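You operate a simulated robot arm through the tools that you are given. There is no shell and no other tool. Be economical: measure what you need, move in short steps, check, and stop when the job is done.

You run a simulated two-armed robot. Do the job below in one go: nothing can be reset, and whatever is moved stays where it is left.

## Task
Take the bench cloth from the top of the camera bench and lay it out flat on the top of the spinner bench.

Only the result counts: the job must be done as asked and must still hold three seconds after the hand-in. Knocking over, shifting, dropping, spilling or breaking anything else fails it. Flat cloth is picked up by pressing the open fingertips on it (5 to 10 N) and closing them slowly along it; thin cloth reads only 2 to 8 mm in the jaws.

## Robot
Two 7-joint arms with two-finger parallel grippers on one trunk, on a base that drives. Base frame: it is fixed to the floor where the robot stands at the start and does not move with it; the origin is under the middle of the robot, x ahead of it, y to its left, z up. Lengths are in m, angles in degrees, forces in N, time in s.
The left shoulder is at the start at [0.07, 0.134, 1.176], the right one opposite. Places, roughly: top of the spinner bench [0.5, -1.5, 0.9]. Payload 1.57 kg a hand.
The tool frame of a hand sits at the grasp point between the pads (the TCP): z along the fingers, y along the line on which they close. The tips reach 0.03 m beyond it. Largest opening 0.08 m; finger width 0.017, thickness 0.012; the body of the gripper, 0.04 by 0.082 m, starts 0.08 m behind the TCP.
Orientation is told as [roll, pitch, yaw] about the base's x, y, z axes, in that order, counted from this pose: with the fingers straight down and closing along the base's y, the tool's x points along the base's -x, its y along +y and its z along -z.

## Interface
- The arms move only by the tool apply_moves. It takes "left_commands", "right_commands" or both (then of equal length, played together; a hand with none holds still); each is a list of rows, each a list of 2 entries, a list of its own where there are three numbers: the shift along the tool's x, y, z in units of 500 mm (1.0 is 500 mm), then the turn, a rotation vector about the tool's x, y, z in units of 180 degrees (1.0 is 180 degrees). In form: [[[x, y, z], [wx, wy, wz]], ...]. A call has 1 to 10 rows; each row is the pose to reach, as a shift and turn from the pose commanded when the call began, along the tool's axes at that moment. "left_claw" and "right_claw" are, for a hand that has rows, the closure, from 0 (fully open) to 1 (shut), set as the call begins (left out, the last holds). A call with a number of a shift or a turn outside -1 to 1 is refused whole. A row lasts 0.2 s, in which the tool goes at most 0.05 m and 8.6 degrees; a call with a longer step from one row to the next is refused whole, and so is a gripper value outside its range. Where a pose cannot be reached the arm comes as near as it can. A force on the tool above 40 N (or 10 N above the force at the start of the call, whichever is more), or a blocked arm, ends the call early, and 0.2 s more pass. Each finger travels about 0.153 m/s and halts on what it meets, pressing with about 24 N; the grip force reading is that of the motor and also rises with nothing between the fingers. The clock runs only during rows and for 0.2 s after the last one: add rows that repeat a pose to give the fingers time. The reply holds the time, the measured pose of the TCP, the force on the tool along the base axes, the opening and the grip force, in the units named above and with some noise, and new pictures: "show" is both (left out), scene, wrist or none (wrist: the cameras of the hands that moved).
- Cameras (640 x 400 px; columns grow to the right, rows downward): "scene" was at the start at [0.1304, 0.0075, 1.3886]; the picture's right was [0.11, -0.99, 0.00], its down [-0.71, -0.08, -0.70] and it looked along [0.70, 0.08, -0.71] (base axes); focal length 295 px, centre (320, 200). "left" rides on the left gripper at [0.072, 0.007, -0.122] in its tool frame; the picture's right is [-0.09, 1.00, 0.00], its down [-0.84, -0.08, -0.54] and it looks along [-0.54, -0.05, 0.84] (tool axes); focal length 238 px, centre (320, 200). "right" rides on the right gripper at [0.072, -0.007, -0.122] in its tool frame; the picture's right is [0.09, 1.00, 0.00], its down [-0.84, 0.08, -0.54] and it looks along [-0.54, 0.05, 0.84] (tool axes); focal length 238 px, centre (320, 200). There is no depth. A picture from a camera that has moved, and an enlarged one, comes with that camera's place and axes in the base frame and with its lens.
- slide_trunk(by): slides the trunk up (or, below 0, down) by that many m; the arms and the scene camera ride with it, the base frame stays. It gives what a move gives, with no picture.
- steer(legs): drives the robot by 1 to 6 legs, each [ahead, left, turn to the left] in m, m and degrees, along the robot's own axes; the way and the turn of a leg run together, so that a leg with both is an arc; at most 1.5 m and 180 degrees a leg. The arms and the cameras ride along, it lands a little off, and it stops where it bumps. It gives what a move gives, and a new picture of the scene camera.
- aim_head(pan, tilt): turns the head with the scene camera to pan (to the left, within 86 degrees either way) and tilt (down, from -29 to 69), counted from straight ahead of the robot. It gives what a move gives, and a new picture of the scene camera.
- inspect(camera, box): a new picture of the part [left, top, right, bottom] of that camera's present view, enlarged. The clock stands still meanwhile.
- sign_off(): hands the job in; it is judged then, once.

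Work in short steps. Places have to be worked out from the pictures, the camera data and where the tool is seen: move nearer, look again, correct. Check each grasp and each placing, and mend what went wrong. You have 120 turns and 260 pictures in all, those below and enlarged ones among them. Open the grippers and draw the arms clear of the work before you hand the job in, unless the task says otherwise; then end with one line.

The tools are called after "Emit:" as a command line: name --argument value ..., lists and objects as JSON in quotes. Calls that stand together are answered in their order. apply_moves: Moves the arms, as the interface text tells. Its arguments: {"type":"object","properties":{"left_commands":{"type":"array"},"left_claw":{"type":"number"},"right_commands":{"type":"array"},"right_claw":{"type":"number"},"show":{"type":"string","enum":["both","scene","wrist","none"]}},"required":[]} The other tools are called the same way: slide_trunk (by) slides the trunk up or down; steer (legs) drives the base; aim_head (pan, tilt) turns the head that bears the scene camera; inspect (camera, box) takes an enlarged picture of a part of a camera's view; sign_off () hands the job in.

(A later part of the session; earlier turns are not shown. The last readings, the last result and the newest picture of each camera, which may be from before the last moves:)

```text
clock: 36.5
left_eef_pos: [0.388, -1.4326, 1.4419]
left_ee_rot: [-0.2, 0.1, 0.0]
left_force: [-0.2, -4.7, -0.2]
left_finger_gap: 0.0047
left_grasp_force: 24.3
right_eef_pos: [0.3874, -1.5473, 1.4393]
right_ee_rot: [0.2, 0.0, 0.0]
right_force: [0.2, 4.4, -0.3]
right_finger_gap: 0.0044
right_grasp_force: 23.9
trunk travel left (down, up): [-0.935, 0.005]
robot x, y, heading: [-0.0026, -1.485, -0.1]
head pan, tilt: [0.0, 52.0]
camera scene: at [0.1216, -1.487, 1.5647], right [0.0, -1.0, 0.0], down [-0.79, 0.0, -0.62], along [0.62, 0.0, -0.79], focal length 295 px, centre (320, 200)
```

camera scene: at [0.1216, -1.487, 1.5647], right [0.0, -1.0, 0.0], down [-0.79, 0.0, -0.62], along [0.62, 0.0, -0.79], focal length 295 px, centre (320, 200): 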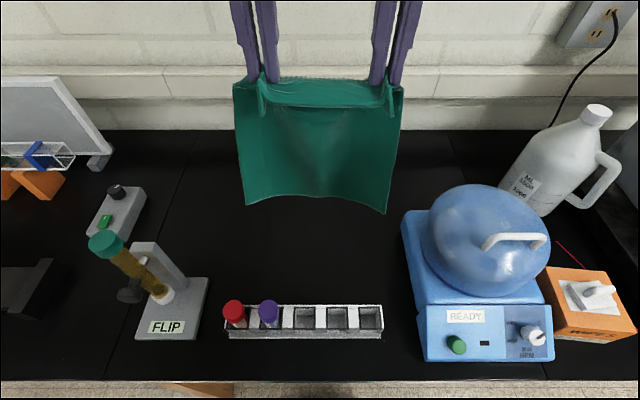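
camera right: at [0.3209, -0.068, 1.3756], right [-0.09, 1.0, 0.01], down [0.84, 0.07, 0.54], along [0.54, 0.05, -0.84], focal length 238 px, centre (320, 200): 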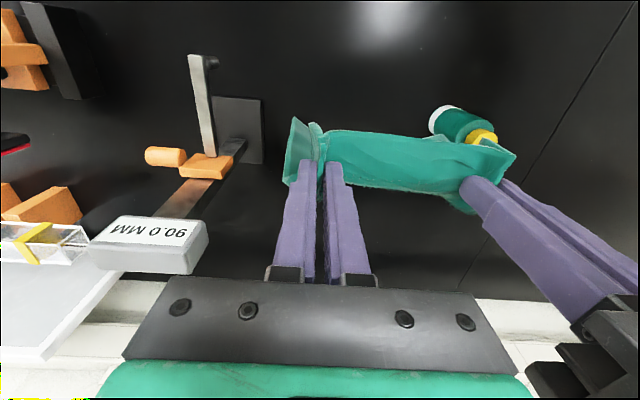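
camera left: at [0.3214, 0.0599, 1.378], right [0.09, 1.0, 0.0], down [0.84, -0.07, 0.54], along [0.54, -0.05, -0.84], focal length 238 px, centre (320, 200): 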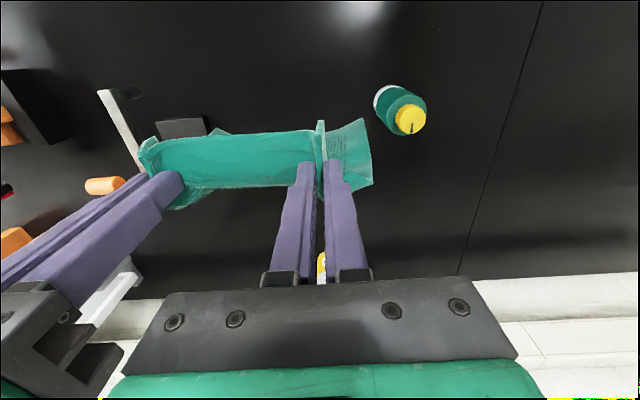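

The area straight ahead is free. I move both hands forward to x≈0.65 and part way down, with the cloth bottom still well above the bench.

Emit:
apply_moves --left_commands '[[[-0.075, 0.01, 0.02], [0, 0, 0]], [[-0.15, 0.02, 0.05], [0, 0, 0]], [[-0.225, 0.03, 0.08], [0, 0, 0]], [[-0.3, 0.04, 0.11], [0, 0, 0]], [[-0.375, 0.04, 0.14], [0, 0, 0]], [[-0.45, 0.04, 0.17], [0, 0, 0]], [[-0.525, 0.04, 0.2], [0, 0, 0]], [[-0.525, 0.04, 0.2], [0, 0, 0]]]' --right_commands '[[[-0.075, 0.01, 0.02], [0, 0, 0]], [[-0.15, 0.02, 0.05], [0, 0, 0]], [[-0.225, 0.03, 0.08], [0, 0, 0]], [[-0.3, 0.04, 0.11], [0, 0, 0]], [[-0.375, 0.04, 0.14], [0, 0, 0]], [[-0.45, 0.04, 0.17], [0, 0, 0]], [[-0.525, 0.04, 0.2], [0, 0, 0]], [[-0.525, 0.04, 0.2], [0, 0, 0]]]' --show "scene"

```text
clock: 38.1
left_eef_pos: [0.57, -1.4001, 1.3412]
left_ee_rot: [-1.2, 0.7, -1.3]
left_force: [-4.7, -27.0, 0.9]
left_finger_gap: 0.0053
left_grasp_force: 23.8
left hand out of reach, approached as far as the arm can: row 5, 6, 7
right_eef_pos: [0.5462, -1.5223, 1.3465]
right_ee_rot: [1.0, 0.2, 1.1]
right_force: [5.4, 27.0, -0.9]
right_finger_gap: 0.006
right_grasp_force: 23.6
right hand out of reach, approached as far as the arm can: row 4, 5, 6, 7
trunk travel left (down, up): [-0.935, 0.005]
robot x, y, heading: [-0.0032, -1.4836, -0.1]
head pan, tilt: [0.0, 52.0]
stopped in row 7 (right hand): the force on the tool passed its limit (the readings are from after the stop); the commanded pose is now the measured one
camera scene: at [0.1256, -1.482, 1.5643], right [0.0, -1.0, 0.0], down [-0.79, 0.0, -0.61], along [0.61, 0.0, -0.79], focal length 295 px, centre (320, 200)
```

scene: 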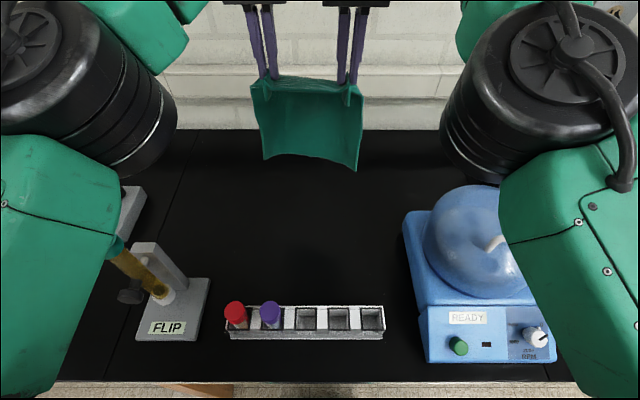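

Out of reach at this height, and the hands drifted apart (27 N tension). I bring them level at x≈0.535 with less spread, lowering to z≈1.23, where the arms reach further.

Emit:
apply_moves --left_commands '[[[0.035, -0.024, 0.02], [0, 0, 0.007]], [[0.07, -0.03, 0.07], [0, 0, 0.007]], [[0.07, -0.03, 0.12], [0, 0, 0.007]], [[0.07, -0.03, 0.17], [0, 0, 0.007]], [[0.07, -0.03, 0.22], [0, 0, 0.007]], [[0.07, -0.03, 0.22], [0, 0, 0.007]]]' --right_commands '[[[0.022, 0.0, 0.02], [0, 0, -0.006]], [[0.022, 0, 0.07], [0, 0, -0.006]], [[0.022, 0, 0.12], [0, 0, -0.006]], [[0.022, 0, 0.17], [0, 0, -0.006]], [[0.022, 0, 0.23], [0, 0, -0.006]], [[0.022, 0, 0.23], [0, 0, -0.006]]]' --show "both"

```text
clock: 39.5
left_eef_pos: [0.5329, -1.4131, 1.2336]
left_ee_rot: [-0.7, 0.4, -1.9]
left_force: [-0.6, -2.3, -0.3]
left_finger_gap: 0.0045
left_grasp_force: 23.8
right_eef_pos: [0.5337, -1.529, 1.2335]
right_ee_rot: [0.8, 0.1, 1.7]
right_force: [0.1, 3.5, -0.2]
right_finger_gap: 0.0042
right_grasp_force: 23.5
trunk travel left (down, up): [-0.935, 0.005]
robot x, y, heading: [-0.0005, -1.4838, 0.2]
head pan, tilt: [0.0, 52.0]
camera scene: at [0.1228, -1.4865, 1.5646], right [0.0, -1.0, 0.0], down [-0.79, 0.0, -0.62], along [0.62, 0.0, -0.79], focal length 295 px, centre (320, 200)
camera right: at [0.4626, -1.5388, 1.354], right [-0.12, 0.99, 0.01], down [0.84, 0.09, 0.54], along [0.54, 0.07, -0.84], focal length 238 px, centre (320, 200)
camera left: at [0.462, -1.4042, 1.3551], right [0.13, 0.99, -0.01], down [0.84, -0.1, 0.54], along [0.53, -0.08, -0.84], focal length 238 px, centre (320, 200)
```

scene: 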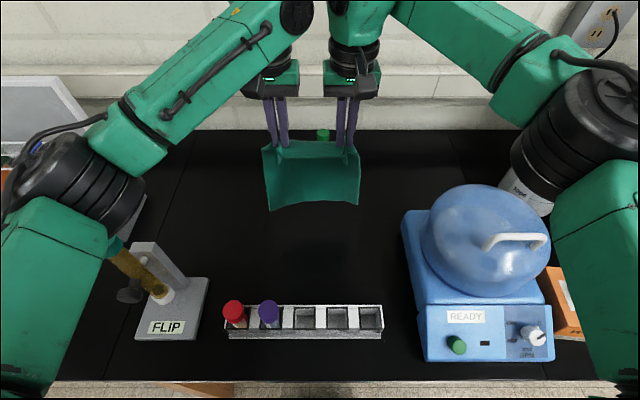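
right: 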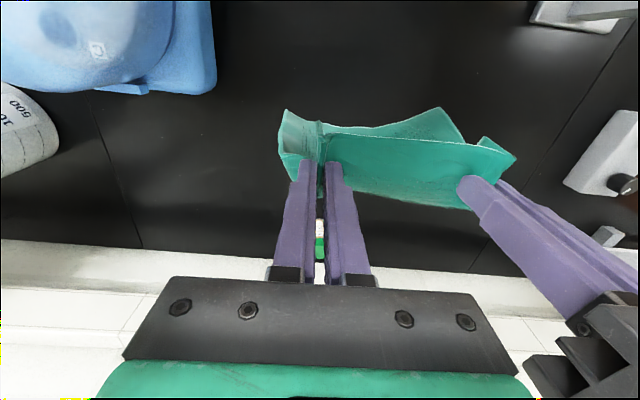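
left: 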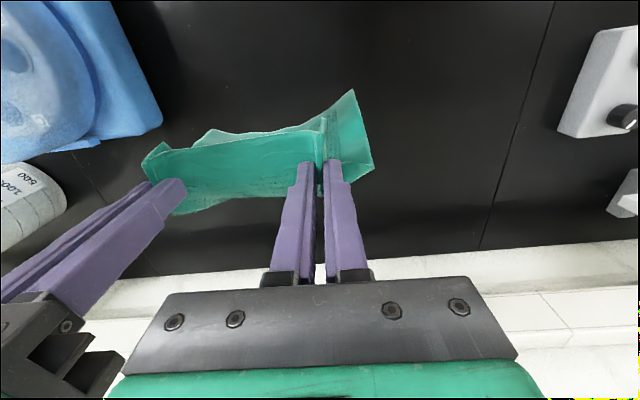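

The left elbow seems to hang right above the tube (tube top ≈(0.35, −1.16, 1.18)), so lowering here is risky. I shift the robot right first, by 0.06 m.

Emit:
steer --legs '[[0, -0.06, 0]]'

Emit:
apply_moves --left_commands '[[[0, 0.02, 0], [0, 0, 0]], [[0, 0.05, 0], [0, 0, 0]], [[0, 0.07, 0], [0, 0, 0]]]' --right_commands '[[[0, 0.02, 0], [0, 0, 0]], [[0, 0.05, 0], [0, 0, 0]], [[0, 0.07, 0], [0, 0, 0]]]' --show "none"

Emit:
steer --legs '[[0, -0.05, 0]]'

```text
clock: 40.5
left_eef_pos: [0.5336, -1.4645, 1.2338]
left_ee_rot: [-1.3, 0.4, -1.8]
left_force: [0.5, -0.7, -0.5]
left_finger_gap: 0.0043
left_grasp_force: 24.0
right_eef_pos: [0.5342, -1.5795, 1.2325]
right_ee_rot: [0.2, 0.3, 1.8]
right_force: [0.7, 2.6, -0.4]
right_finger_gap: 0.0042
right_grasp_force: 24.0
trunk travel left (down, up): [-0.935, 0.005]
robot x, y, heading: [-0.0013, -1.549, 0.2]
head pan, tilt: [0.0, 52.0]
camera scene: at [0.1227, -1.5339, 1.5645], right [0.0, -1.0, 0.01], down [-0.79, -0.01, -0.62], along [0.62, -0.01, -0.79], focal length 295 px, centre (320, 200)
```

scene: 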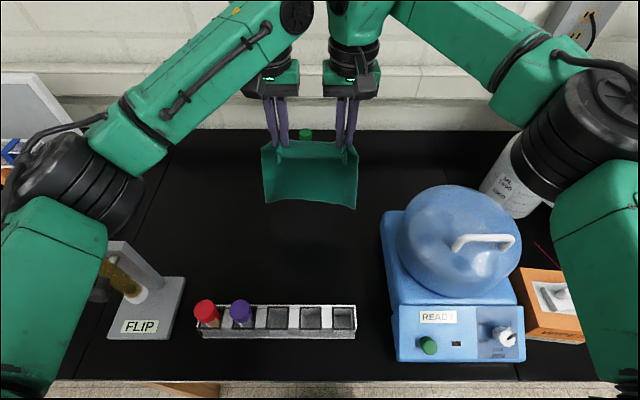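

```text
clock: 41.3
left_eef_pos: [0.5323, -1.4372, 1.2322]
left_ee_rot: [-0.9, 0.5, -1.8]
left_force: [-0.5, -1.8, -0.2]
left_finger_gap: 0.0046
left_grasp_force: 24.6
right_eef_pos: [0.532, -1.5516, 1.2327]
right_ee_rot: [0.7, 0.2, 1.6]
right_force: [0.3, 2.2, 0.1]
right_finger_gap: 0.0046
right_grasp_force: 23.9
trunk travel left (down, up): [-0.935, 0.005]
robot x, y, heading: [-0.0036, -1.5456, -0.1]
head pan, tilt: [0.0, 52.0]
```

```text
clock: 42.2
left_eef_pos: [0.5338, -1.4771, 1.2328]
left_ee_rot: [-1.3, 0.3, -1.7]
left_force: [0.2, -0.9, 0.9]
left_finger_gap: 0.0047
left_grasp_force: 23.4
right_eef_pos: [0.5314, -1.5924, 1.2332]
right_ee_rot: [0.3, 0.2, 1.9]
right_force: [0.4, 3.5, 0.6]
right_finger_gap: 0.0043
right_grasp_force: 24.3
trunk travel left (down, up): [-0.935, 0.005]
robot x, y, heading: [-0.0024, -1.5992, -0.2]
head pan, tilt: [0.0, 52.0]
camera scene: at [0.1229, -1.5844, 1.5645], right [0.0, -1.0, 0.01], down [-0.79, -0.01, -0.62], along [0.62, -0.01, -0.79], focal length 295 px, centre (320, 200)
```

scene: 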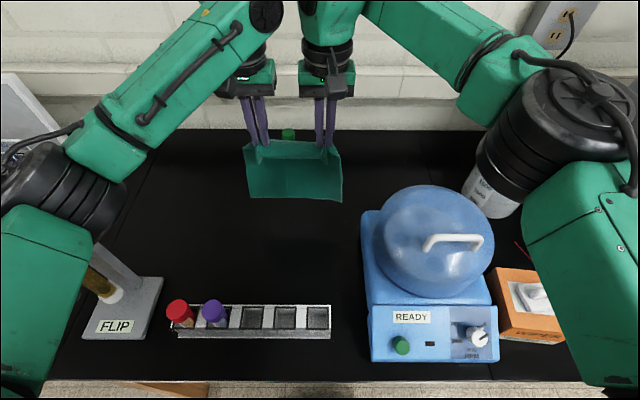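

Cloth is intact. I look toward the left to judge the gap between the left elbow and the tube.

Emit:
aim_head --pan 55 --tilt 45

```text
clock: 43.4
left_eef_pos: [0.5336, -1.4871, 1.2316]
left_ee_rot: [-0.8, 0.6, -1.8]
left_force: [-0.6, -1.6, -0.4]
left_finger_gap: 0.0045
left_grasp_force: 24.3
right_eef_pos: [0.533, -1.6, 1.2329]
right_ee_rot: [0.6, 0.2, 1.9]
right_force: [0.0, 1.8, -0.5]
right_finger_gap: 0.004
right_grasp_force: 23.7
trunk travel left (down, up): [-0.935, 0.005]
robot x, y, heading: [-0.0007, -1.5931, -0.2]
head pan, tilt: [55.0, 45.0]
camera scene: at [0.0944, -1.5285, 1.5741], right [0.82, -0.57, 0.0], down [-0.41, -0.58, -0.71], along [0.41, 0.58, -0.71], focal length 295 px, centre (320, 200)
```

scene: 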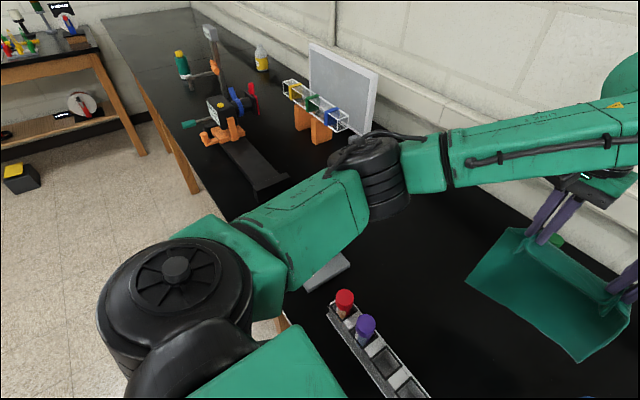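

Triangulating from the two head views, the left elbow is at about (0.29, −1.37, 1.36): well clear of the tube. I shift the hands left 0.03 m, forward to x≈0.63 and slightly down, with the head facing ahead again.

Emit:
aim_head --pan 0 --tilt 50

Emit:
apply_moves --left_commands '[[[-0.05, 0.02, 0.015], [0, 0, 0]], [[-0.1, 0.04, 0.03], [0, 0, 0]], [[-0.15, 0.066, 0.045], [0, 0, 0]], [[-0.19, 0.066, 0.06], [0, 0, 0]], [[-0.19, 0.066, 0.06], [0, 0, 0]]]' --right_commands '[[[-0.05, 0.018, 0.015], [0, 0, 0]], [[-0.1, 0.036, 0.03], [0, 0, 0]], [[-0.15, 0.054, 0.045], [0, 0, 0]], [[-0.19, 0.054, 0.06], [0, 0, 0]], [[-0.19, 0.054, 0.06], [0, 0, 0]]]'

```text
clock: 44.7
left_eef_pos: [0.5355, -1.4881, 1.2319]
left_ee_rot: [-0.6, 0.5, -1.7]
left_force: [0.4, -1.6, 0.4]
left_finger_gap: 0.0046
left_grasp_force: 23.9
right_eef_pos: [0.5315, -1.6015, 1.2329]
right_ee_rot: [0.8, 0.2, 1.8]
right_force: [0.8, 2.9, -0.2]
right_finger_gap: 0.0044
right_grasp_force: 23.9
trunk travel left (down, up): [-0.935, 0.005]
robot x, y, heading: [-0.0045, -1.593, -0.0]
head pan, tilt: [0.0, 50.0]
camera scene: at [0.1247, -1.5959, 1.5672], right [0.0, -1.0, 0.0], down [-0.77, 0.0, -0.64], along [0.64, 0.0, -0.77], focal length 295 px, centre (320, 200)
```

scene: 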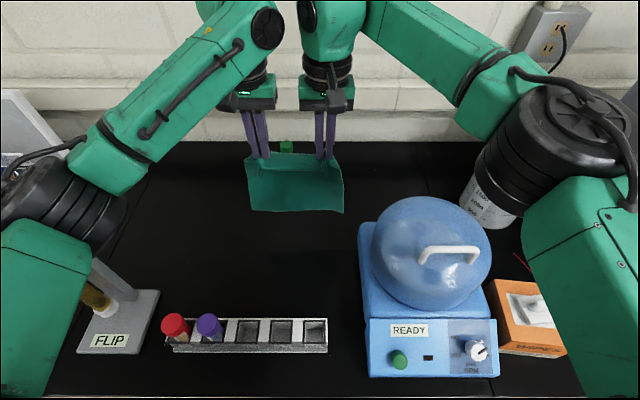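

```text
clock: 45.9
left_eef_pos: [0.6096, -1.449, 1.2034]
left_ee_rot: [-0.6, 0.4, -1.5]
left_force: [0.2, 0.7, -0.7]
left_finger_gap: 0.0044
left_grasp_force: 24.0
left hand out of reach, approached as far as the arm can: row 4, 5
right_eef_pos: [0.563, -1.5874, 1.2237]
right_ee_rot: [0.5, 0.1, 1.9]
right_force: [-0.5, 1.2, 0.3]
right_finger_gap: 0.0004
right_grasp_force: 22.2
right hand out of reach, approached as far as the arm can: row 2, 3, 4, 5
trunk travel left (down, up): [-0.935, 0.005]
robot x, y, heading: [-0.0006, -1.5986, 0.2]
head pan, tilt: [0.0, 50.0]
camera scene: at [0.1253, -1.592, 1.5672], right [0.0, -1.0, 0.0], down [-0.77, 0.0, -0.64], along [0.64, 0.0, -0.77], focal length 295 px, centre (320, 200)
camera right: at [0.4914, -1.5965, 1.3444], right [-0.12, 0.99, 0.01], down [0.84, 0.1, 0.54], along [0.54, 0.07, -0.84], focal length 238 px, centre (320, 200)
camera left: at [0.5385, -1.4394, 1.3257], right [0.12, 0.99, -0.01], down [0.84, -0.09, 0.54], along [0.53, -0.07, -0.84], focal length 238 px, centre (320, 200)
```

scene: 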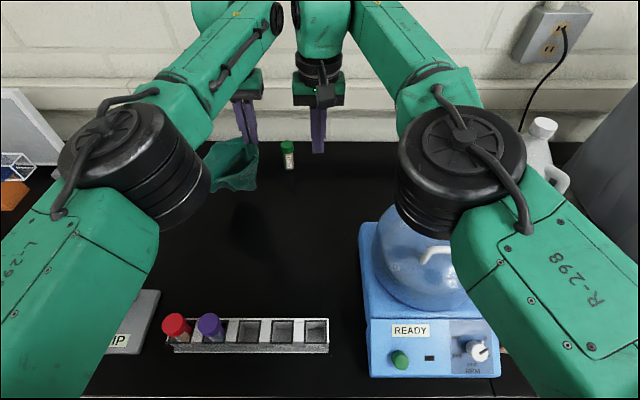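
right: 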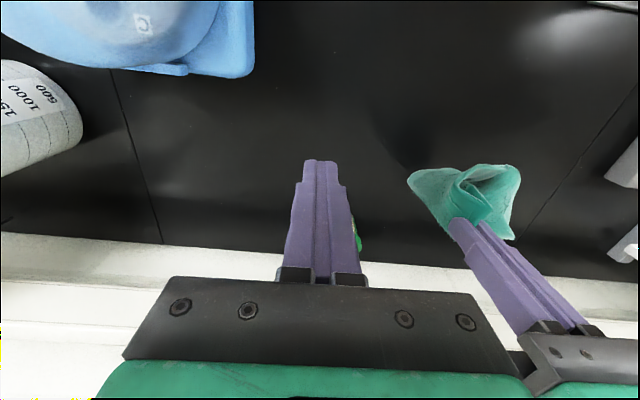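
left: 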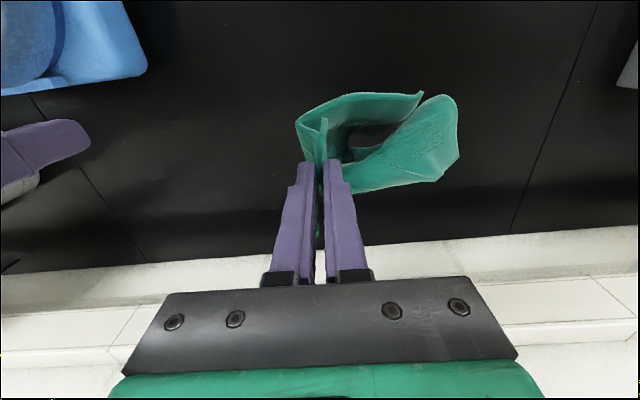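

The right arm ran out of reach and the cloth slipped from it; it now hangs from the left hand by one corner region. I retreat the right arm up and back, and draw the left hand up and slightly back before lowering the trunk for better reach.

Emit:
apply_moves --left_commands '[[[0.02, 0, -0.03], [0, 0, 0]], [[0.04, 0, -0.06], [0, 0, 0]], [[0.06, 0, -0.09], [0, 0, 0]], [[0.08, 0, -0.12], [0, 0, 0]], [[0.1, 0, -0.12], [0, 0, 0]], [[0.1, 0, -0.12], [0, 0, 0]]]' --right_commands '[[[0.06, 0, -0.05], [0, 0, 0]], [[0.12, -0.04, -0.1], [0, 0, 0]], [[0.18, -0.1, -0.15], [0, 0, 0]], [[0.24, -0.16, -0.2], [0, 0, 0]], [[0.3, -0.22, -0.2], [0, 0, 0]], [[0.36, -0.28, -0.2], [0, 0, 0]]]'

```text
clock: 47.3
left_eef_pos: [0.5974, -1.455, 1.2197]
left_ee_rot: [-0.6, 0.5, -1.8]
left_force: [-0.1, 0.7, 0.2]
left_finger_gap: 0.0041
left_grasp_force: 23.5
left hand out of reach, approached as far as the arm can: row 2, 3, 4, 5, 6
right_eef_pos: [0.3868, -1.7392, 1.3225]
right_ee_rot: [0.8, -0.1, 1.8]
right_force: [0.8, -0.4, 0.2]
right_finger_gap: 0.0002
right_grasp_force: 21.6
trunk travel left (down, up): [-0.935, 0.005]
robot x, y, heading: [-0.0051, -1.593, -0.1]
head pan, tilt: [0.0, 50.0]
camera scene: at [0.1232, -1.598, 1.5674], right [0.0, -1.0, 0.0], down [-0.77, 0.0, -0.64], along [0.64, 0.0, -0.77], focal length 295 px, centre (320, 200)
camera right: at [0.3152, -1.7483, 1.4438], right [-0.12, 0.99, 0.01], down [0.83, 0.1, 0.54], along [0.54, 0.08, -0.84], focal length 238 px, centre (320, 200)
camera left: at [0.527, -1.4457, 1.3414], right [0.12, 0.99, -0.01], down [0.84, -0.1, 0.54], along [0.53, -0.07, -0.84], focal length 238 px, centre (320, 200)
```

scene: 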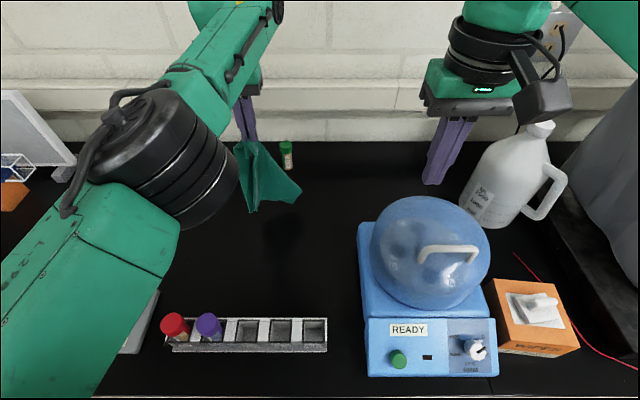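
right: 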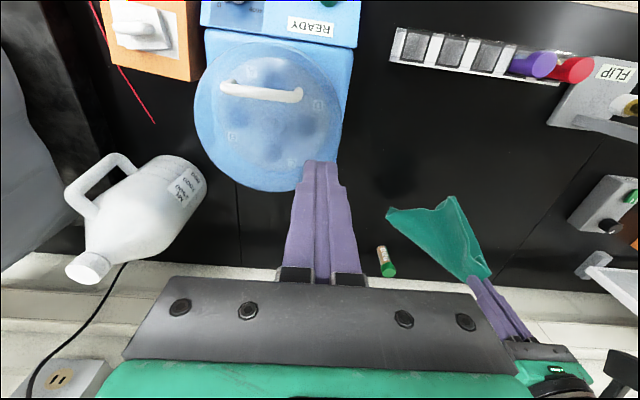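
left: 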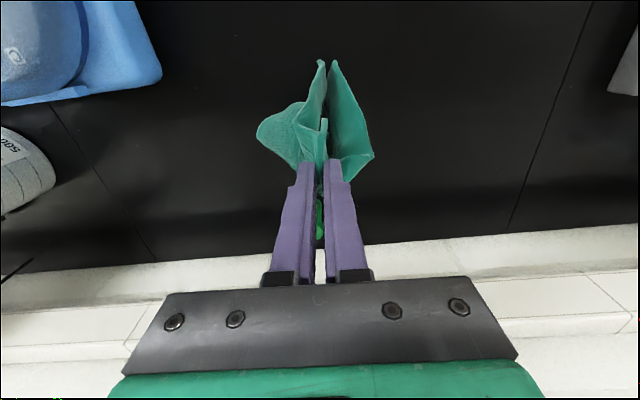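

I pull the left hand back a bit more and up, then lower the trunk by 0.085 m.

Emit:
apply_moves --left_commands '[[[0.05, 0, 0], [0, 0, 0]], [[0.1, 0, -0.03], [0, 0, 0]], [[0.12, 0, -0.06], [0, 0, 0]], [[0.14, 0, -0.06], [0, 0, 0]]]' --show "none"

Emit:
slide_trunk --by -0.085

Emit:
inspect --camera "scene" --box '[0, 0, 640, 400]'

Emit:
inspect --camera "right" --box '[320, 100, 640, 300]'

```text
clock: 48.3
left_eef_pos: [0.5984, -1.4543, 1.2178]
left_ee_rot: [-0.6, 0.4, -1.8]
left_force: [-0.4, 0.0, -0.7]
left_finger_gap: 0.0044
left_grasp_force: 24.1
left hand out of reach, approached as far as the arm can: row 1, 2, 3, 4
right_eef_pos: [0.3884, -1.7365, 1.3226]
right_ee_rot: [0.7, 0.3, 1.9]
right_force: [0.1, 1.3, 0.5]
right_finger_gap: 0.0
right_grasp_force: 21.0
trunk travel left (down, up): [-0.935, 0.005]
robot x, y, heading: [0.0011, -1.594, 0.2]
head pan, tilt: [0.0, 50.0]
```

```text
clock: 49.5
left_eef_pos: [0.5986, -1.4542, 1.1335]
left_ee_rot: [-0.7, 0.5, -1.7]
left_force: [-0.5, -0.1, -0.2]
left_finger_gap: 0.0044
left_grasp_force: 24.0
right_eef_pos: [0.3885, -1.7364, 1.2371]
right_ee_rot: [0.8, 0.2, 2.0]
right_force: [-0.8, -0.1, 0.1]
right_finger_gap: 0.0001
right_grasp_force: 21.8
trunk travel left (down, up): [-0.85, 0.09]
robot x, y, heading: [-0.0041, -1.5955, 0.1]
head pan, tilt: [0.0, 50.0]
```

```text
1.00 times, centred on (320, 200) of scene
camera zoom: at [0.1246, -1.5961, 1.4822], right [0.0, -1.0, 0.0], down [-0.77, 0.0, -0.64], along [0.64, 0.0, -0.77], focal length 295 px, centre (320, 200)
```

zoom: 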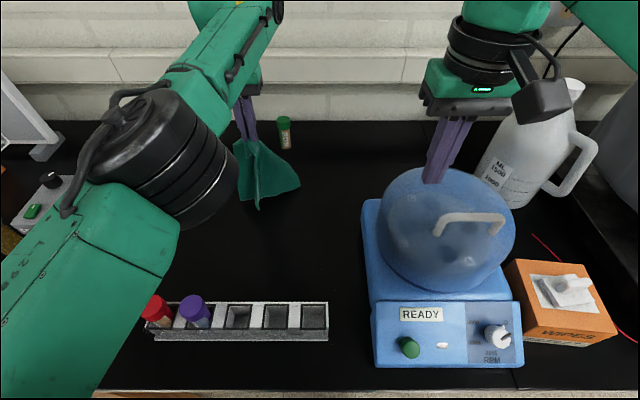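

```text
2.00 times, centred on (480, 200) of right
camera zoom: at [0.3169, -1.7462, 1.3586], right [-0.12, 0.99, 0.01], down [0.84, 0.1, 0.54], along [0.54, 0.08, -0.84], focal length 477 px, centre (0, 200)
```

zoom: 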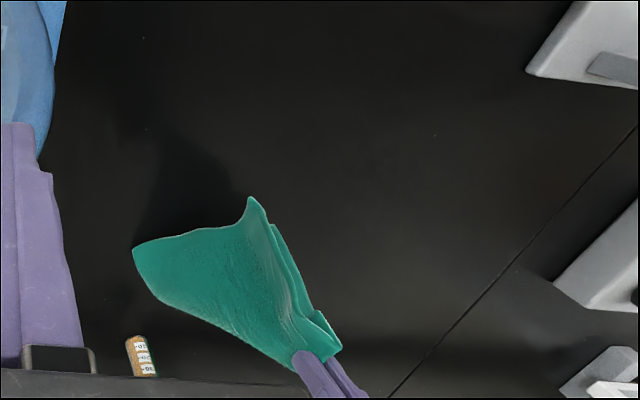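

The sheet hangs roughly in the y–z plane with its free top corner towards the robot's right. My idea: pull the hand back to x≈0.47, yaw it +90° so the sheet faces along y, then lay it with a sweep to the left. First I pull back and up.

Emit:
apply_moves --left_commands '[[[0.02, 0, -0.04], [0, 0, 0]], [[0.06, -0.02, -0.08], [0, 0, 0]], [[0.11, -0.04, -0.12], [0, 0, 0]], [[0.16, -0.06, -0.16], [0, 0, 0]], [[0.21, -0.08, -0.2], [0, 0, 0]], [[0.26, -0.09, -0.24], [0, 0, 0]], [[0.26, -0.09, -0.24], [0, 0, 0]]]' --show "scene"

```text
clock: 51.1
left_eef_pos: [0.5934, -1.4535, 1.1914]
left_ee_rot: [-0.9, -1.1, -2.4]
left_force: [0.2, 0.3, -0.3]
left_finger_gap: 0.0043
left_grasp_force: 24.1
left hand out of reach, approached as far as the arm can: row 1, 2, 3, 4, 5, 6, 7
right_eef_pos: [0.3886, -1.7349, 1.2367]
right_ee_rot: [0.7, 0.2, 1.9]
right_force: [0.2, -0.2, 0.9]
right_finger_gap: 0.0
right_grasp_force: 21.6
trunk travel left (down, up): [-0.85, 0.09]
robot x, y, heading: [-0.0009, -1.5905, 0.0]
head pan, tilt: [0.0, 50.0]
camera scene: at [0.125, -1.5951, 1.4822], right [0.0, -1.0, 0.0], down [-0.77, 0.0, -0.64], along [0.64, 0.0, -0.77], focal length 295 px, centre (320, 200)
```

scene: 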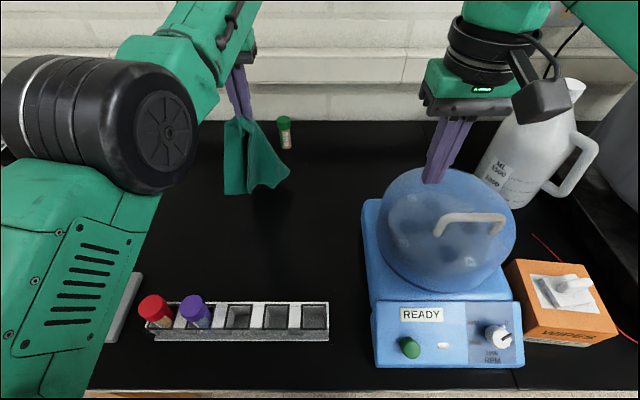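

The left arm seems hung up near full stretch. I hold for a few rows to see whether it converges to the commanded pose.

Emit:
apply_moves --left_commands '[[[0.01, 0, 0.04], [0, 0, 0]], [[0.02, 0, 0.08], [0, 0, 0]], [[0.03, 0, 0.08], [0, 0, 0]], [[0.04, 0, 0.08], [0, 0, 0]]]' --show "scene"

```text
clock: 52.1
left_eef_pos: [0.5739, -1.4546, 1.15]
left_ee_rot: [-0.8, 0.5, -1.7]
left_force: [1.0, -0.4, -0.8]
left_finger_gap: 0.0044
left_grasp_force: 23.7
left hand out of reach, approached as far as the arm can: row 1
right_eef_pos: [0.3884, -1.7368, 1.2365]
right_ee_rot: [0.7, 0.1, 1.9]
right_force: [0.1, 0.1, -0.3]
right_finger_gap: 0.0
right_grasp_force: 20.8
trunk travel left (down, up): [-0.85, 0.09]
robot x, y, heading: [-0.004, -1.5953, 0.1]
head pan, tilt: [0.0, 50.0]
camera scene: at [0.1243, -1.5968, 1.4823], right [0.0, -1.0, 0.0], down [-0.77, 0.0, -0.64], along [0.64, 0.0, -0.77], focal length 295 px, centre (320, 200)
```

scene: 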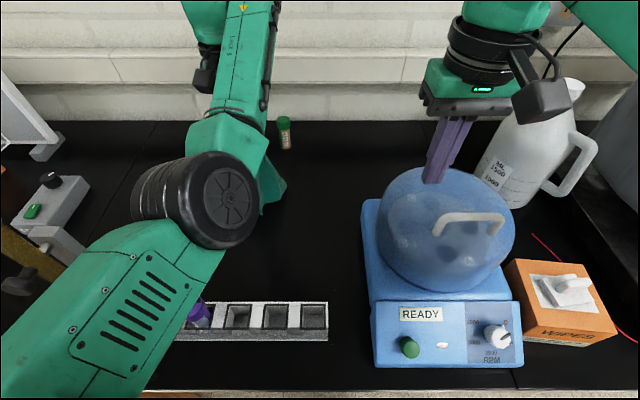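

Now it follows again. I move straight back at this height in small steps, rather than up.

Emit:
apply_moves --left_commands '[[[0.03, 0, 0], [0, 0, 0]], [[0.06, 0, 0], [0, 0, 0]], [[0.09, 0, 0], [0, 0, 0]], [[0.12, 0, 0], [0, 0, 0]]]' --show "both"

```text
clock: 53.1
left_eef_pos: [0.5701, -1.4467, 1.1486]
left_ee_rot: [-0.7, 0.5, -1.7]
left_force: [-0.6, 0.0, 0.0]
left_finger_gap: 0.0044
left_grasp_force: 23.4
left hand out of reach, approached as far as the arm can: row 1, 2, 3, 4
right_eef_pos: [0.3884, -1.7349, 1.2366]
right_ee_rot: [0.8, 0.1, 2.0]
right_force: [0.2, -0.9, -0.2]
right_finger_gap: 0.0
right_grasp_force: 21.2
trunk travel left (down, up): [-0.85, 0.09]
robot x, y, heading: [-0.0045, -1.596, -0.1]
head pan, tilt: [0.0, 50.0]
camera scene: at [0.1245, -1.596, 1.4822], right [0.0, -1.0, 0.0], down [-0.77, 0.0, -0.64], along [0.64, 0.0, -0.77], focal length 295 px, centre (320, 200)
camera left: at [0.4995, -1.4369, 1.2703], right [0.12, 0.99, -0.01], down [0.84, -0.1, 0.54], along [0.53, -0.08, -0.84], focal length 238 px, centre (320, 200)
```

scene: 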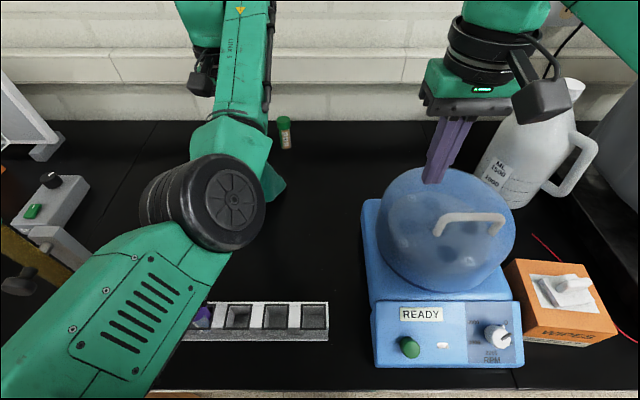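
left: 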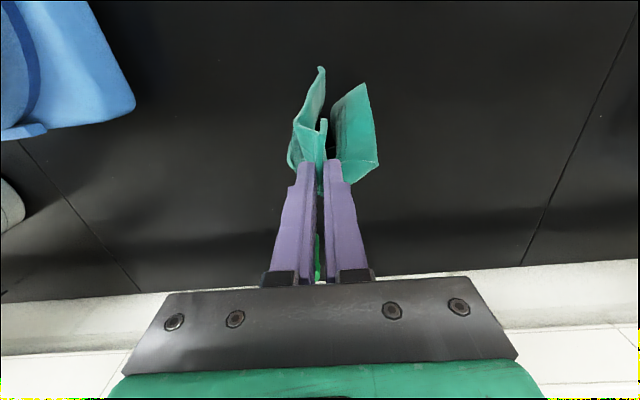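

The elbow has swung inward and blocks the way back. I try shifting the left hand outward (+y) a little to make the elbow swing out again.

Emit:
apply_moves --left_commands '[[[0, 0.03, 0], [0, 0, 0]], [[0, 0.06, 0], [0, 0, 0]], [[0, 0.09, 0], [0, 0, 0]], [[0, 0.12, 0], [0, 0, 0]]]' --show "scene"

```text
clock: 54.1
left_eef_pos: [0.5719, -1.3843, 1.1478]
left_ee_rot: [-0.7, 0.5, -1.8]
left_force: [-0.5, 0.6, -0.1]
left_finger_gap: 0.0046
left_grasp_force: 23.9
right_eef_pos: [0.3882, -1.7353, 1.2379]
right_ee_rot: [0.6, 0.3, 1.9]
right_force: [-0.4, -0.2, 0.2]
right_finger_gap: 0.0002
right_grasp_force: 21.2
trunk travel left (down, up): [-0.85, 0.09]
robot x, y, heading: [-0.003, -1.5936, 0.1]
head pan, tilt: [0.0, 50.0]
camera scene: at [0.1248, -1.5952, 1.4822], right [0.0, -1.0, 0.0], down [-0.77, 0.0, -0.64], along [0.64, 0.0, -0.77], focal length 295 px, centre (320, 200)
```

scene: 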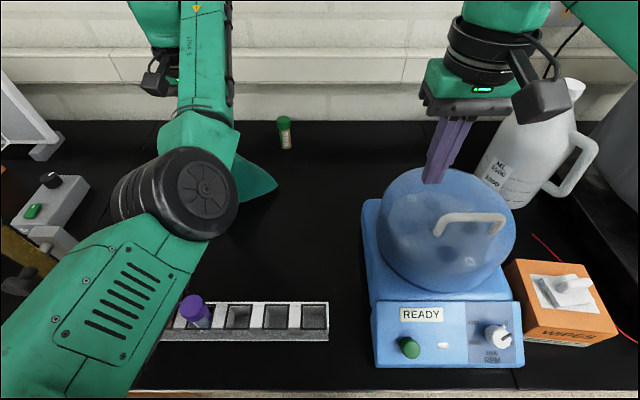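

It follows. I try backing up again from here, combined with a small upward component.

Emit:
apply_moves --left_commands '[[[0.02, 0.02, -0.01], [0, 0, -0.03]], [[0.04, 0.04, -0.02], [0, 0, -0.06]], [[0.06, 0.06, -0.03], [0, 0, -0.09]], [[0.08, 0.08, -0.04], [0, 0, -0.12]]]' --show "scene"

```text
clock: 55.1
left_eef_pos: [0.535, -1.3435, 1.1667]
left_ee_rot: [-0.4, 0.8, 20.1]
left_force: [0.1, 0.6, 0.5]
left_finger_gap: 0.0044
left_grasp_force: 23.9
right_eef_pos: [0.3874, -1.7353, 1.2365]
right_ee_rot: [0.9, 0.1, 1.8]
right_force: [-0.2, -0.8, -0.4]
right_finger_gap: 0.0
right_grasp_force: 21.6
trunk travel left (down, up): [-0.85, 0.09]
robot x, y, heading: [-0.0033, -1.5968, 0.1]
head pan, tilt: [0.0, 50.0]
camera scene: at [0.1242, -1.596, 1.4823], right [0.0, -1.0, 0.0], down [-0.77, 0.0, -0.64], along [0.64, 0.0, -0.77], focal length 295 px, centre (320, 200)
```

scene: 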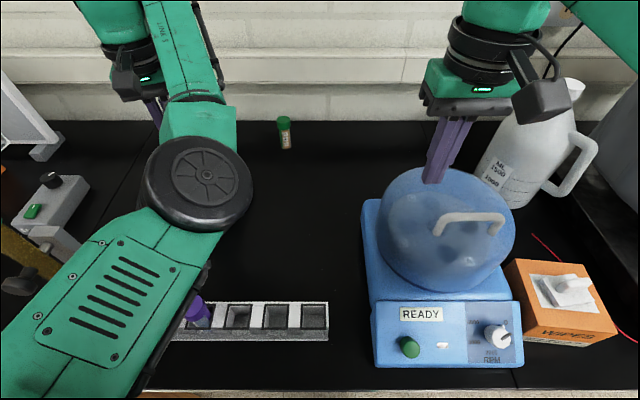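

With a yaw of +20° the arm moves freely again. I check the left wrist view to see how the cloth hangs now.

Emit:
inspect --camera "left" --box '[0, 0, 640, 400]'

Emit:
inspect --camera "right" --box '[320, 0, 640, 400]'

```text
1.00 times, centred on (320, 200) of left
camera zoom: at [0.4659, -1.3606, 1.2896], right [-0.25, 0.97, -0.01], down [0.82, 0.22, 0.53], along [0.52, 0.13, -0.85], focal length 238 px, centre (320, 200)
```

zoom: 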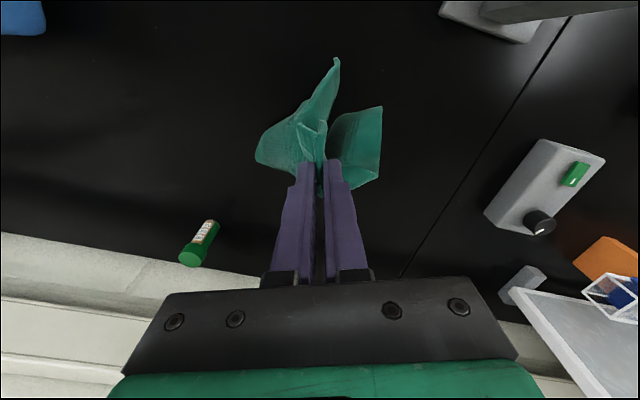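

```text
1.00 times, centred on (480, 200) of right
camera zoom: at [0.3165, -1.7461, 1.3587], right [-0.12, 0.99, 0.01], down [0.84, 0.1, 0.54], along [0.54, 0.08, -0.84], focal length 238 px, centre (160, 200)
```

zoom: 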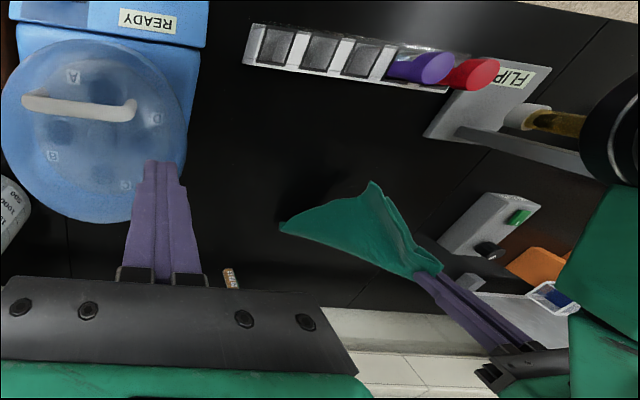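

The cloth hangs freely. I go on yawing the left hand (+40°) while moving it to the right and a bit up, watching whether the arm follows.

Emit:
apply_moves --left_commands '[[[0, 0, -0.02], [0, 0, -0.044]], [[0.014, -0.04, -0.04], [0, 0, -0.088]], [[0.028, -0.08, -0.06], [0, 0, -0.132]], [[0.042, -0.12, -0.06], [0, 0, -0.176]], [[0.056, -0.16, -0.06], [0, 0, -0.22]], [[0.068, -0.188, -0.06], [0, 0, -0.22]]]' --show "both"

```text
clock: 56.5
left_eef_pos: [0.5667, -1.4328, 1.204]
left_ee_rot: [0.2, 0.9, 59.6]
left_force: [0.7, 0.0, -0.5]
left_finger_gap: 0.0041
left_grasp_force: 24.3
left hand out of reach, approached as far as the arm can: row 2, 3, 4, 5, 6
right_eef_pos: [0.388, -1.7357, 1.2359]
right_ee_rot: [0.7, 0.3, 1.8]
right_force: [0.5, 0.8, 0.7]
right_finger_gap: 0.0
right_grasp_force: 21.4
trunk travel left (down, up): [-0.85, 0.09]
robot x, y, heading: [-0.0023, -1.595, 0.3]
head pan, tilt: [0.0, 50.0]
camera scene: at [0.1246, -1.5967, 1.4822], right [0.0, -1.0, 0.0], down [-0.77, 0.0, -0.64], along [0.64, 0.0, -0.77], focal length 295 px, centre (320, 200)
camera left: at [0.5253, -1.4917, 1.3265], right [-0.81, 0.58, 0.0], down [0.5, 0.69, 0.53], along [0.31, 0.43, -0.85], focal length 238 px, centre (320, 200)
```

scene: 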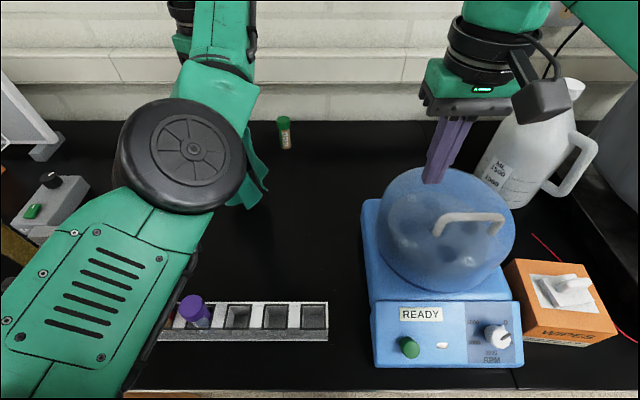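
left: 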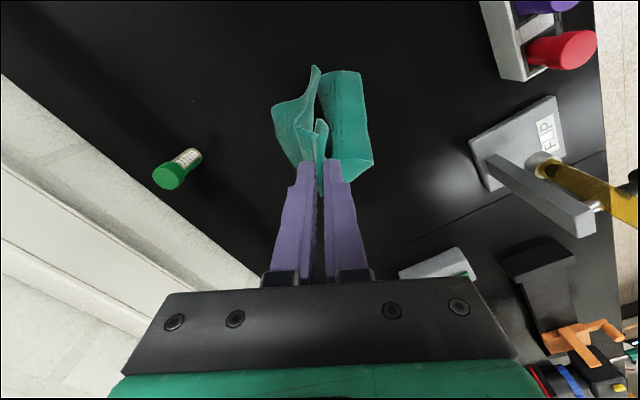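

The arm cannot shorten in this posture, but it can yaw and lower; the sideways sweep can be done with the base. The cloth's V-fold opens towards the tool's +x, so with yaw 90° a sweep to the left will lay it open. I finish the yaw now.

Emit:
apply_moves --left_commands '[[[0, 0, 0], [0, 0, -0.042]], [[0, 0, 0], [0, 0, -0.084]], [[0, 0, 0], [0, 0, -0.126]], [[0, 0, 0], [0, 0, -0.167]], [[0, 0, 0], [0, 0, -0.167]]]' --show "both"

```text
clock: 57.7
left_eef_pos: [0.5668, -1.4339, 1.2033]
left_ee_rot: [0.6, 0.8, 89.6]
left_force: [-0.8, -0.7, -0.1]
left_finger_gap: 0.0044
left_grasp_force: 23.8
right_eef_pos: [0.3876, -1.7364, 1.2356]
right_ee_rot: [0.8, 0.3, 1.9]
right_force: [-0.1, 0.0, 0.9]
right_finger_gap: 0.0
right_grasp_force: 21.6
trunk travel left (down, up): [-0.85, 0.09]
robot x, y, heading: [-0.0009, -1.5938, 0.2]
head pan, tilt: [0.0, 50.0]
camera scene: at [0.1246, -1.5963, 1.4822], right [0.0, -1.0, 0.0], down [-0.77, 0.0, -0.64], along [0.64, 0.0, -0.77], focal length 295 px, centre (320, 200)
camera left: at [0.5606, -1.5045, 1.3259], right [-1.0, 0.1, 0.01], down [0.09, 0.84, 0.53], along [0.05, 0.53, -0.85], focal length 238 px, centre (320, 200)
```

scene: 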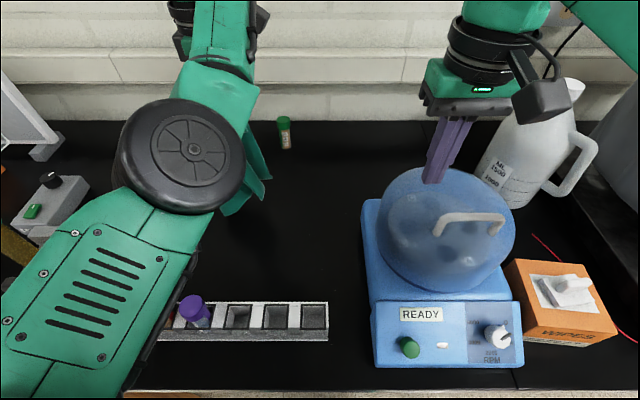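
left: 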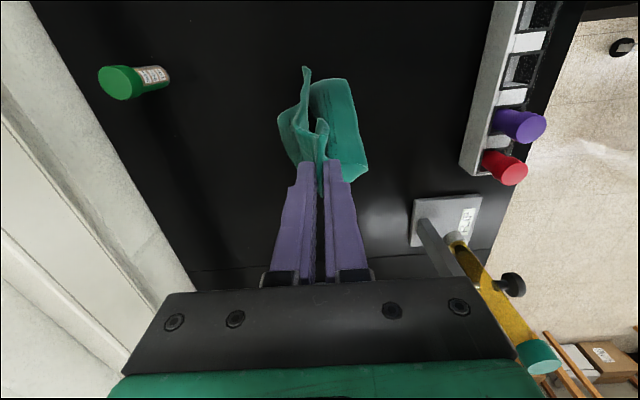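

Good pose. I drive 0.07 m right, then lower the hand until the cloth's tip touches, and look.

Emit:
steer --legs '[[0, -0.07, 0]]'

Emit:
apply_moves --left_commands '[[[0, 0, 0.04], [0, 0, 0]], [[0, 0, 0.07], [0, 0, 0]]]' --show "wrist"

Emit:
inspect --camera "right" --box '[320, 100, 640, 300]'

```text
clock: 58.7
left_eef_pos: [0.5661, -1.4948, 1.2019]
left_ee_rot: [0.6, 1.2, 89.6]
left_force: [-0.1, 1.7, -0.8]
left_finger_gap: 0.0043
left_grasp_force: 24.1
right_eef_pos: [0.3879, -1.7966, 1.2375]
right_ee_rot: [0.4, 0.2, 1.9]
right_force: [0.6, 0.8, 0.0]
right_finger_gap: 0.0001
right_grasp_force: 21.4
trunk travel left (down, up): [-0.85, 0.09]
robot x, y, heading: [-0.0043, -1.6635, 0.0]
head pan, tilt: [0.0, 50.0]
camera scene: at [0.1247, -1.6557, 1.4822], right [0.0, -1.0, 0.01], down [-0.77, -0.01, -0.64], along [0.64, 0.0, -0.77], focal length 295 px, centre (320, 200)
```

scene: 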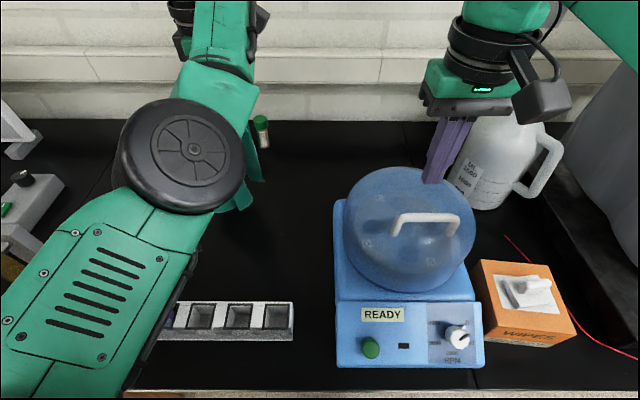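

```text
clock: 59.3
left_eef_pos: [0.5689, -1.4983, 1.1682]
left_ee_rot: [0.5, 0.9, 89.7]
left_force: [0.6, 0.7, 0.2]
left_finger_gap: 0.0045
left_grasp_force: 23.8
right_eef_pos: [0.3885, -1.802, 1.2366]
right_ee_rot: [0.6, 0.3, 1.9]
right_force: [0.2, 0.4, 0.3]
right_finger_gap: 0.0
right_grasp_force: 20.8
trunk travel left (down, up): [-0.85, 0.09]
robot x, y, heading: [0.0007, -1.6603, 0.1]
head pan, tilt: [0.0, 50.0]
camera left: at [0.5632, -1.5689, 1.2903], right [-1.0, 0.1, 0.01], down [0.09, 0.84, 0.53], along [0.04, 0.53, -0.85], focal length 238 px, centre (320, 200)
```

left: 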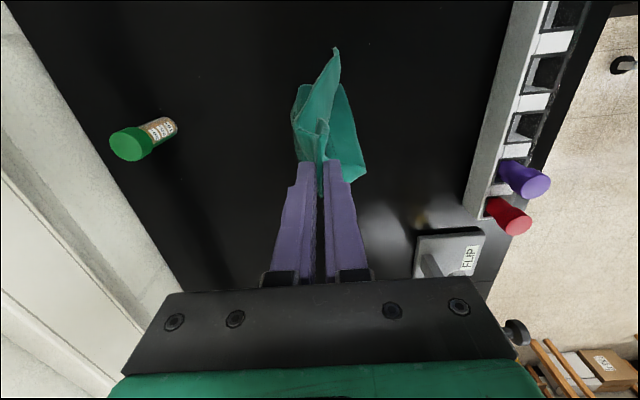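

```text
2.00 times, centred on (480, 200) of right
camera zoom: at [0.3176, -1.8112, 1.3589], right [-0.13, 0.99, 0.01], down [0.84, 0.1, 0.54], along [0.53, 0.08, -0.84], focal length 477 px, centre (0, 200)
```

zoom: 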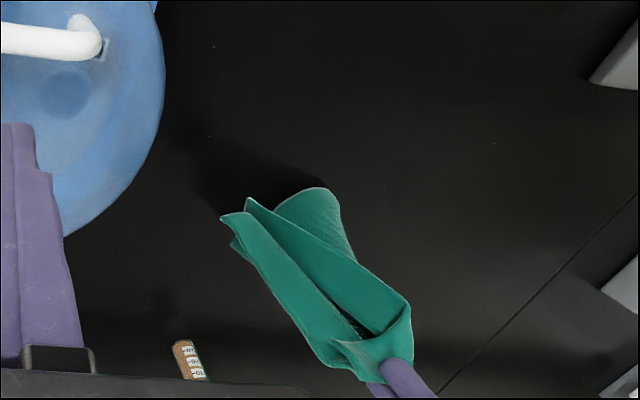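

The cloth hangs with its folds open to the right (−y). I start the lay-down: lower a bit, strafe left, lower, strafe.

Emit:
apply_moves --left_commands '[[[0, 0, 0.04], [0, 0, 0]], [[0, 0, 0.06], [0, 0, 0]]]' --show "none"

Emit:
steer --legs '[[0, 0.05, 0]]'

Emit:
apply_moves --left_commands '[[[0, 0, 0.03], [0, 0, 0]], [[0, 0, 0.06], [0, 0, 0]]]' --show "wrist"

Emit:
inspect --camera "right" --box '[320, 100, 640, 300]'

```text
clock: 59.9
left_eef_pos: [0.5671, -1.5016, 1.1385]
left_ee_rot: [0.5, 0.9, 89.5]
left_force: [0.4, 0.7, -0.7]
left_finger_gap: 0.0042
left_grasp_force: 24.6
right_eef_pos: [0.3899, -1.8038, 1.2381]
right_ee_rot: [0.8, 0.3, 1.9]
right_force: [-0.6, 1.1, 0.3]
right_finger_gap: 0.0
right_grasp_force: 21.3
trunk travel left (down, up): [-0.85, 0.09]
robot x, y, heading: [-0.0037, -1.6623, 0.2]
head pan, tilt: [0.0, 50.0]
```

```text
clock: 60.8
left_eef_pos: [0.567, -1.4625, 1.1394]
left_ee_rot: [0.5, 0.2, 89.5]
left_force: [0.4, -1.4, -0.5]
left_finger_gap: 0.0045
left_grasp_force: 24.4
right_eef_pos: [0.388, -1.764, 1.2348]
right_ee_rot: [1.2, 0.0, 1.8]
right_force: [-0.4, 0.2, -0.4]
right_finger_gap: 0.0001
right_grasp_force: 21.2
trunk travel left (down, up): [-0.85, 0.09]
robot x, y, heading: [-0.0016, -1.6184, -0.0]
head pan, tilt: [0.0, 50.0]
camera scene: at [0.1245, -1.6265, 1.4822], right [0.0, -1.0, -0.01], down [-0.77, 0.01, -0.64], along [0.64, 0.01, -0.77], focal length 295 px, centre (320, 200)
```

scene: 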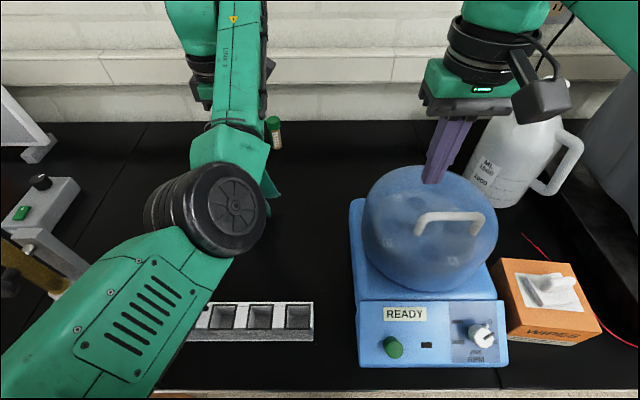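

```text
clock: 61.4
left_eef_pos: [0.5682, -1.4577, 1.1079]
left_ee_rot: [0.6, 0.7, 89.6]
left_force: [-0.5, 0.5, -0.8]
left_finger_gap: 0.0043
left_grasp_force: 24.0
right_eef_pos: [0.388, -1.7597, 1.2369]
right_ee_rot: [0.9, 0.2, 1.7]
right_force: [-0.4, -0.9, 0.7]
right_finger_gap: 0.0002
right_grasp_force: 20.7
trunk travel left (down, up): [-0.85, 0.09]
robot x, y, heading: [-0.0027, -1.6137, 0.2]
head pan, tilt: [0.0, 50.0]
camera left: at [0.5608, -1.5291, 1.2306], right [-0.99, 0.1, 0.01], down [0.09, 0.84, 0.53], along [0.05, 0.53, -0.85], focal length 238 px, centre (320, 200)
```

left: 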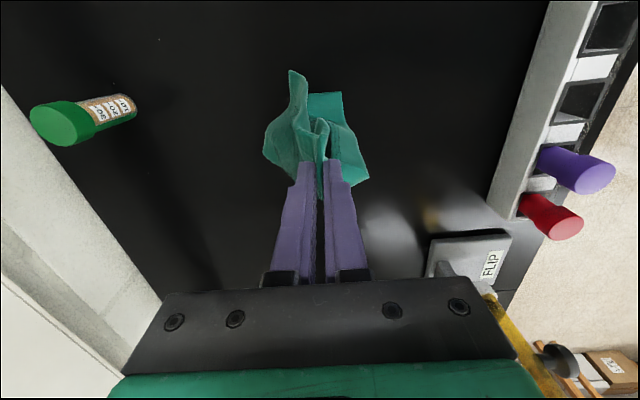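

```text
2.00 times, centred on (480, 200) of right
camera zoom: at [0.3171, -1.7697, 1.3581], right [-0.12, 0.99, 0.02], down [0.84, 0.1, 0.54], along [0.54, 0.08, -0.84], focal length 477 px, centre (0, 200)
```

zoom: 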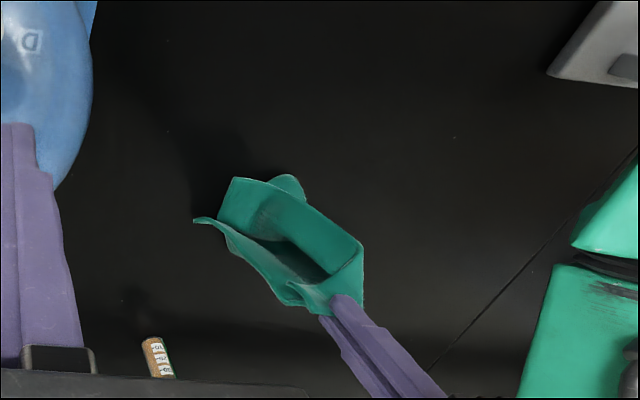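

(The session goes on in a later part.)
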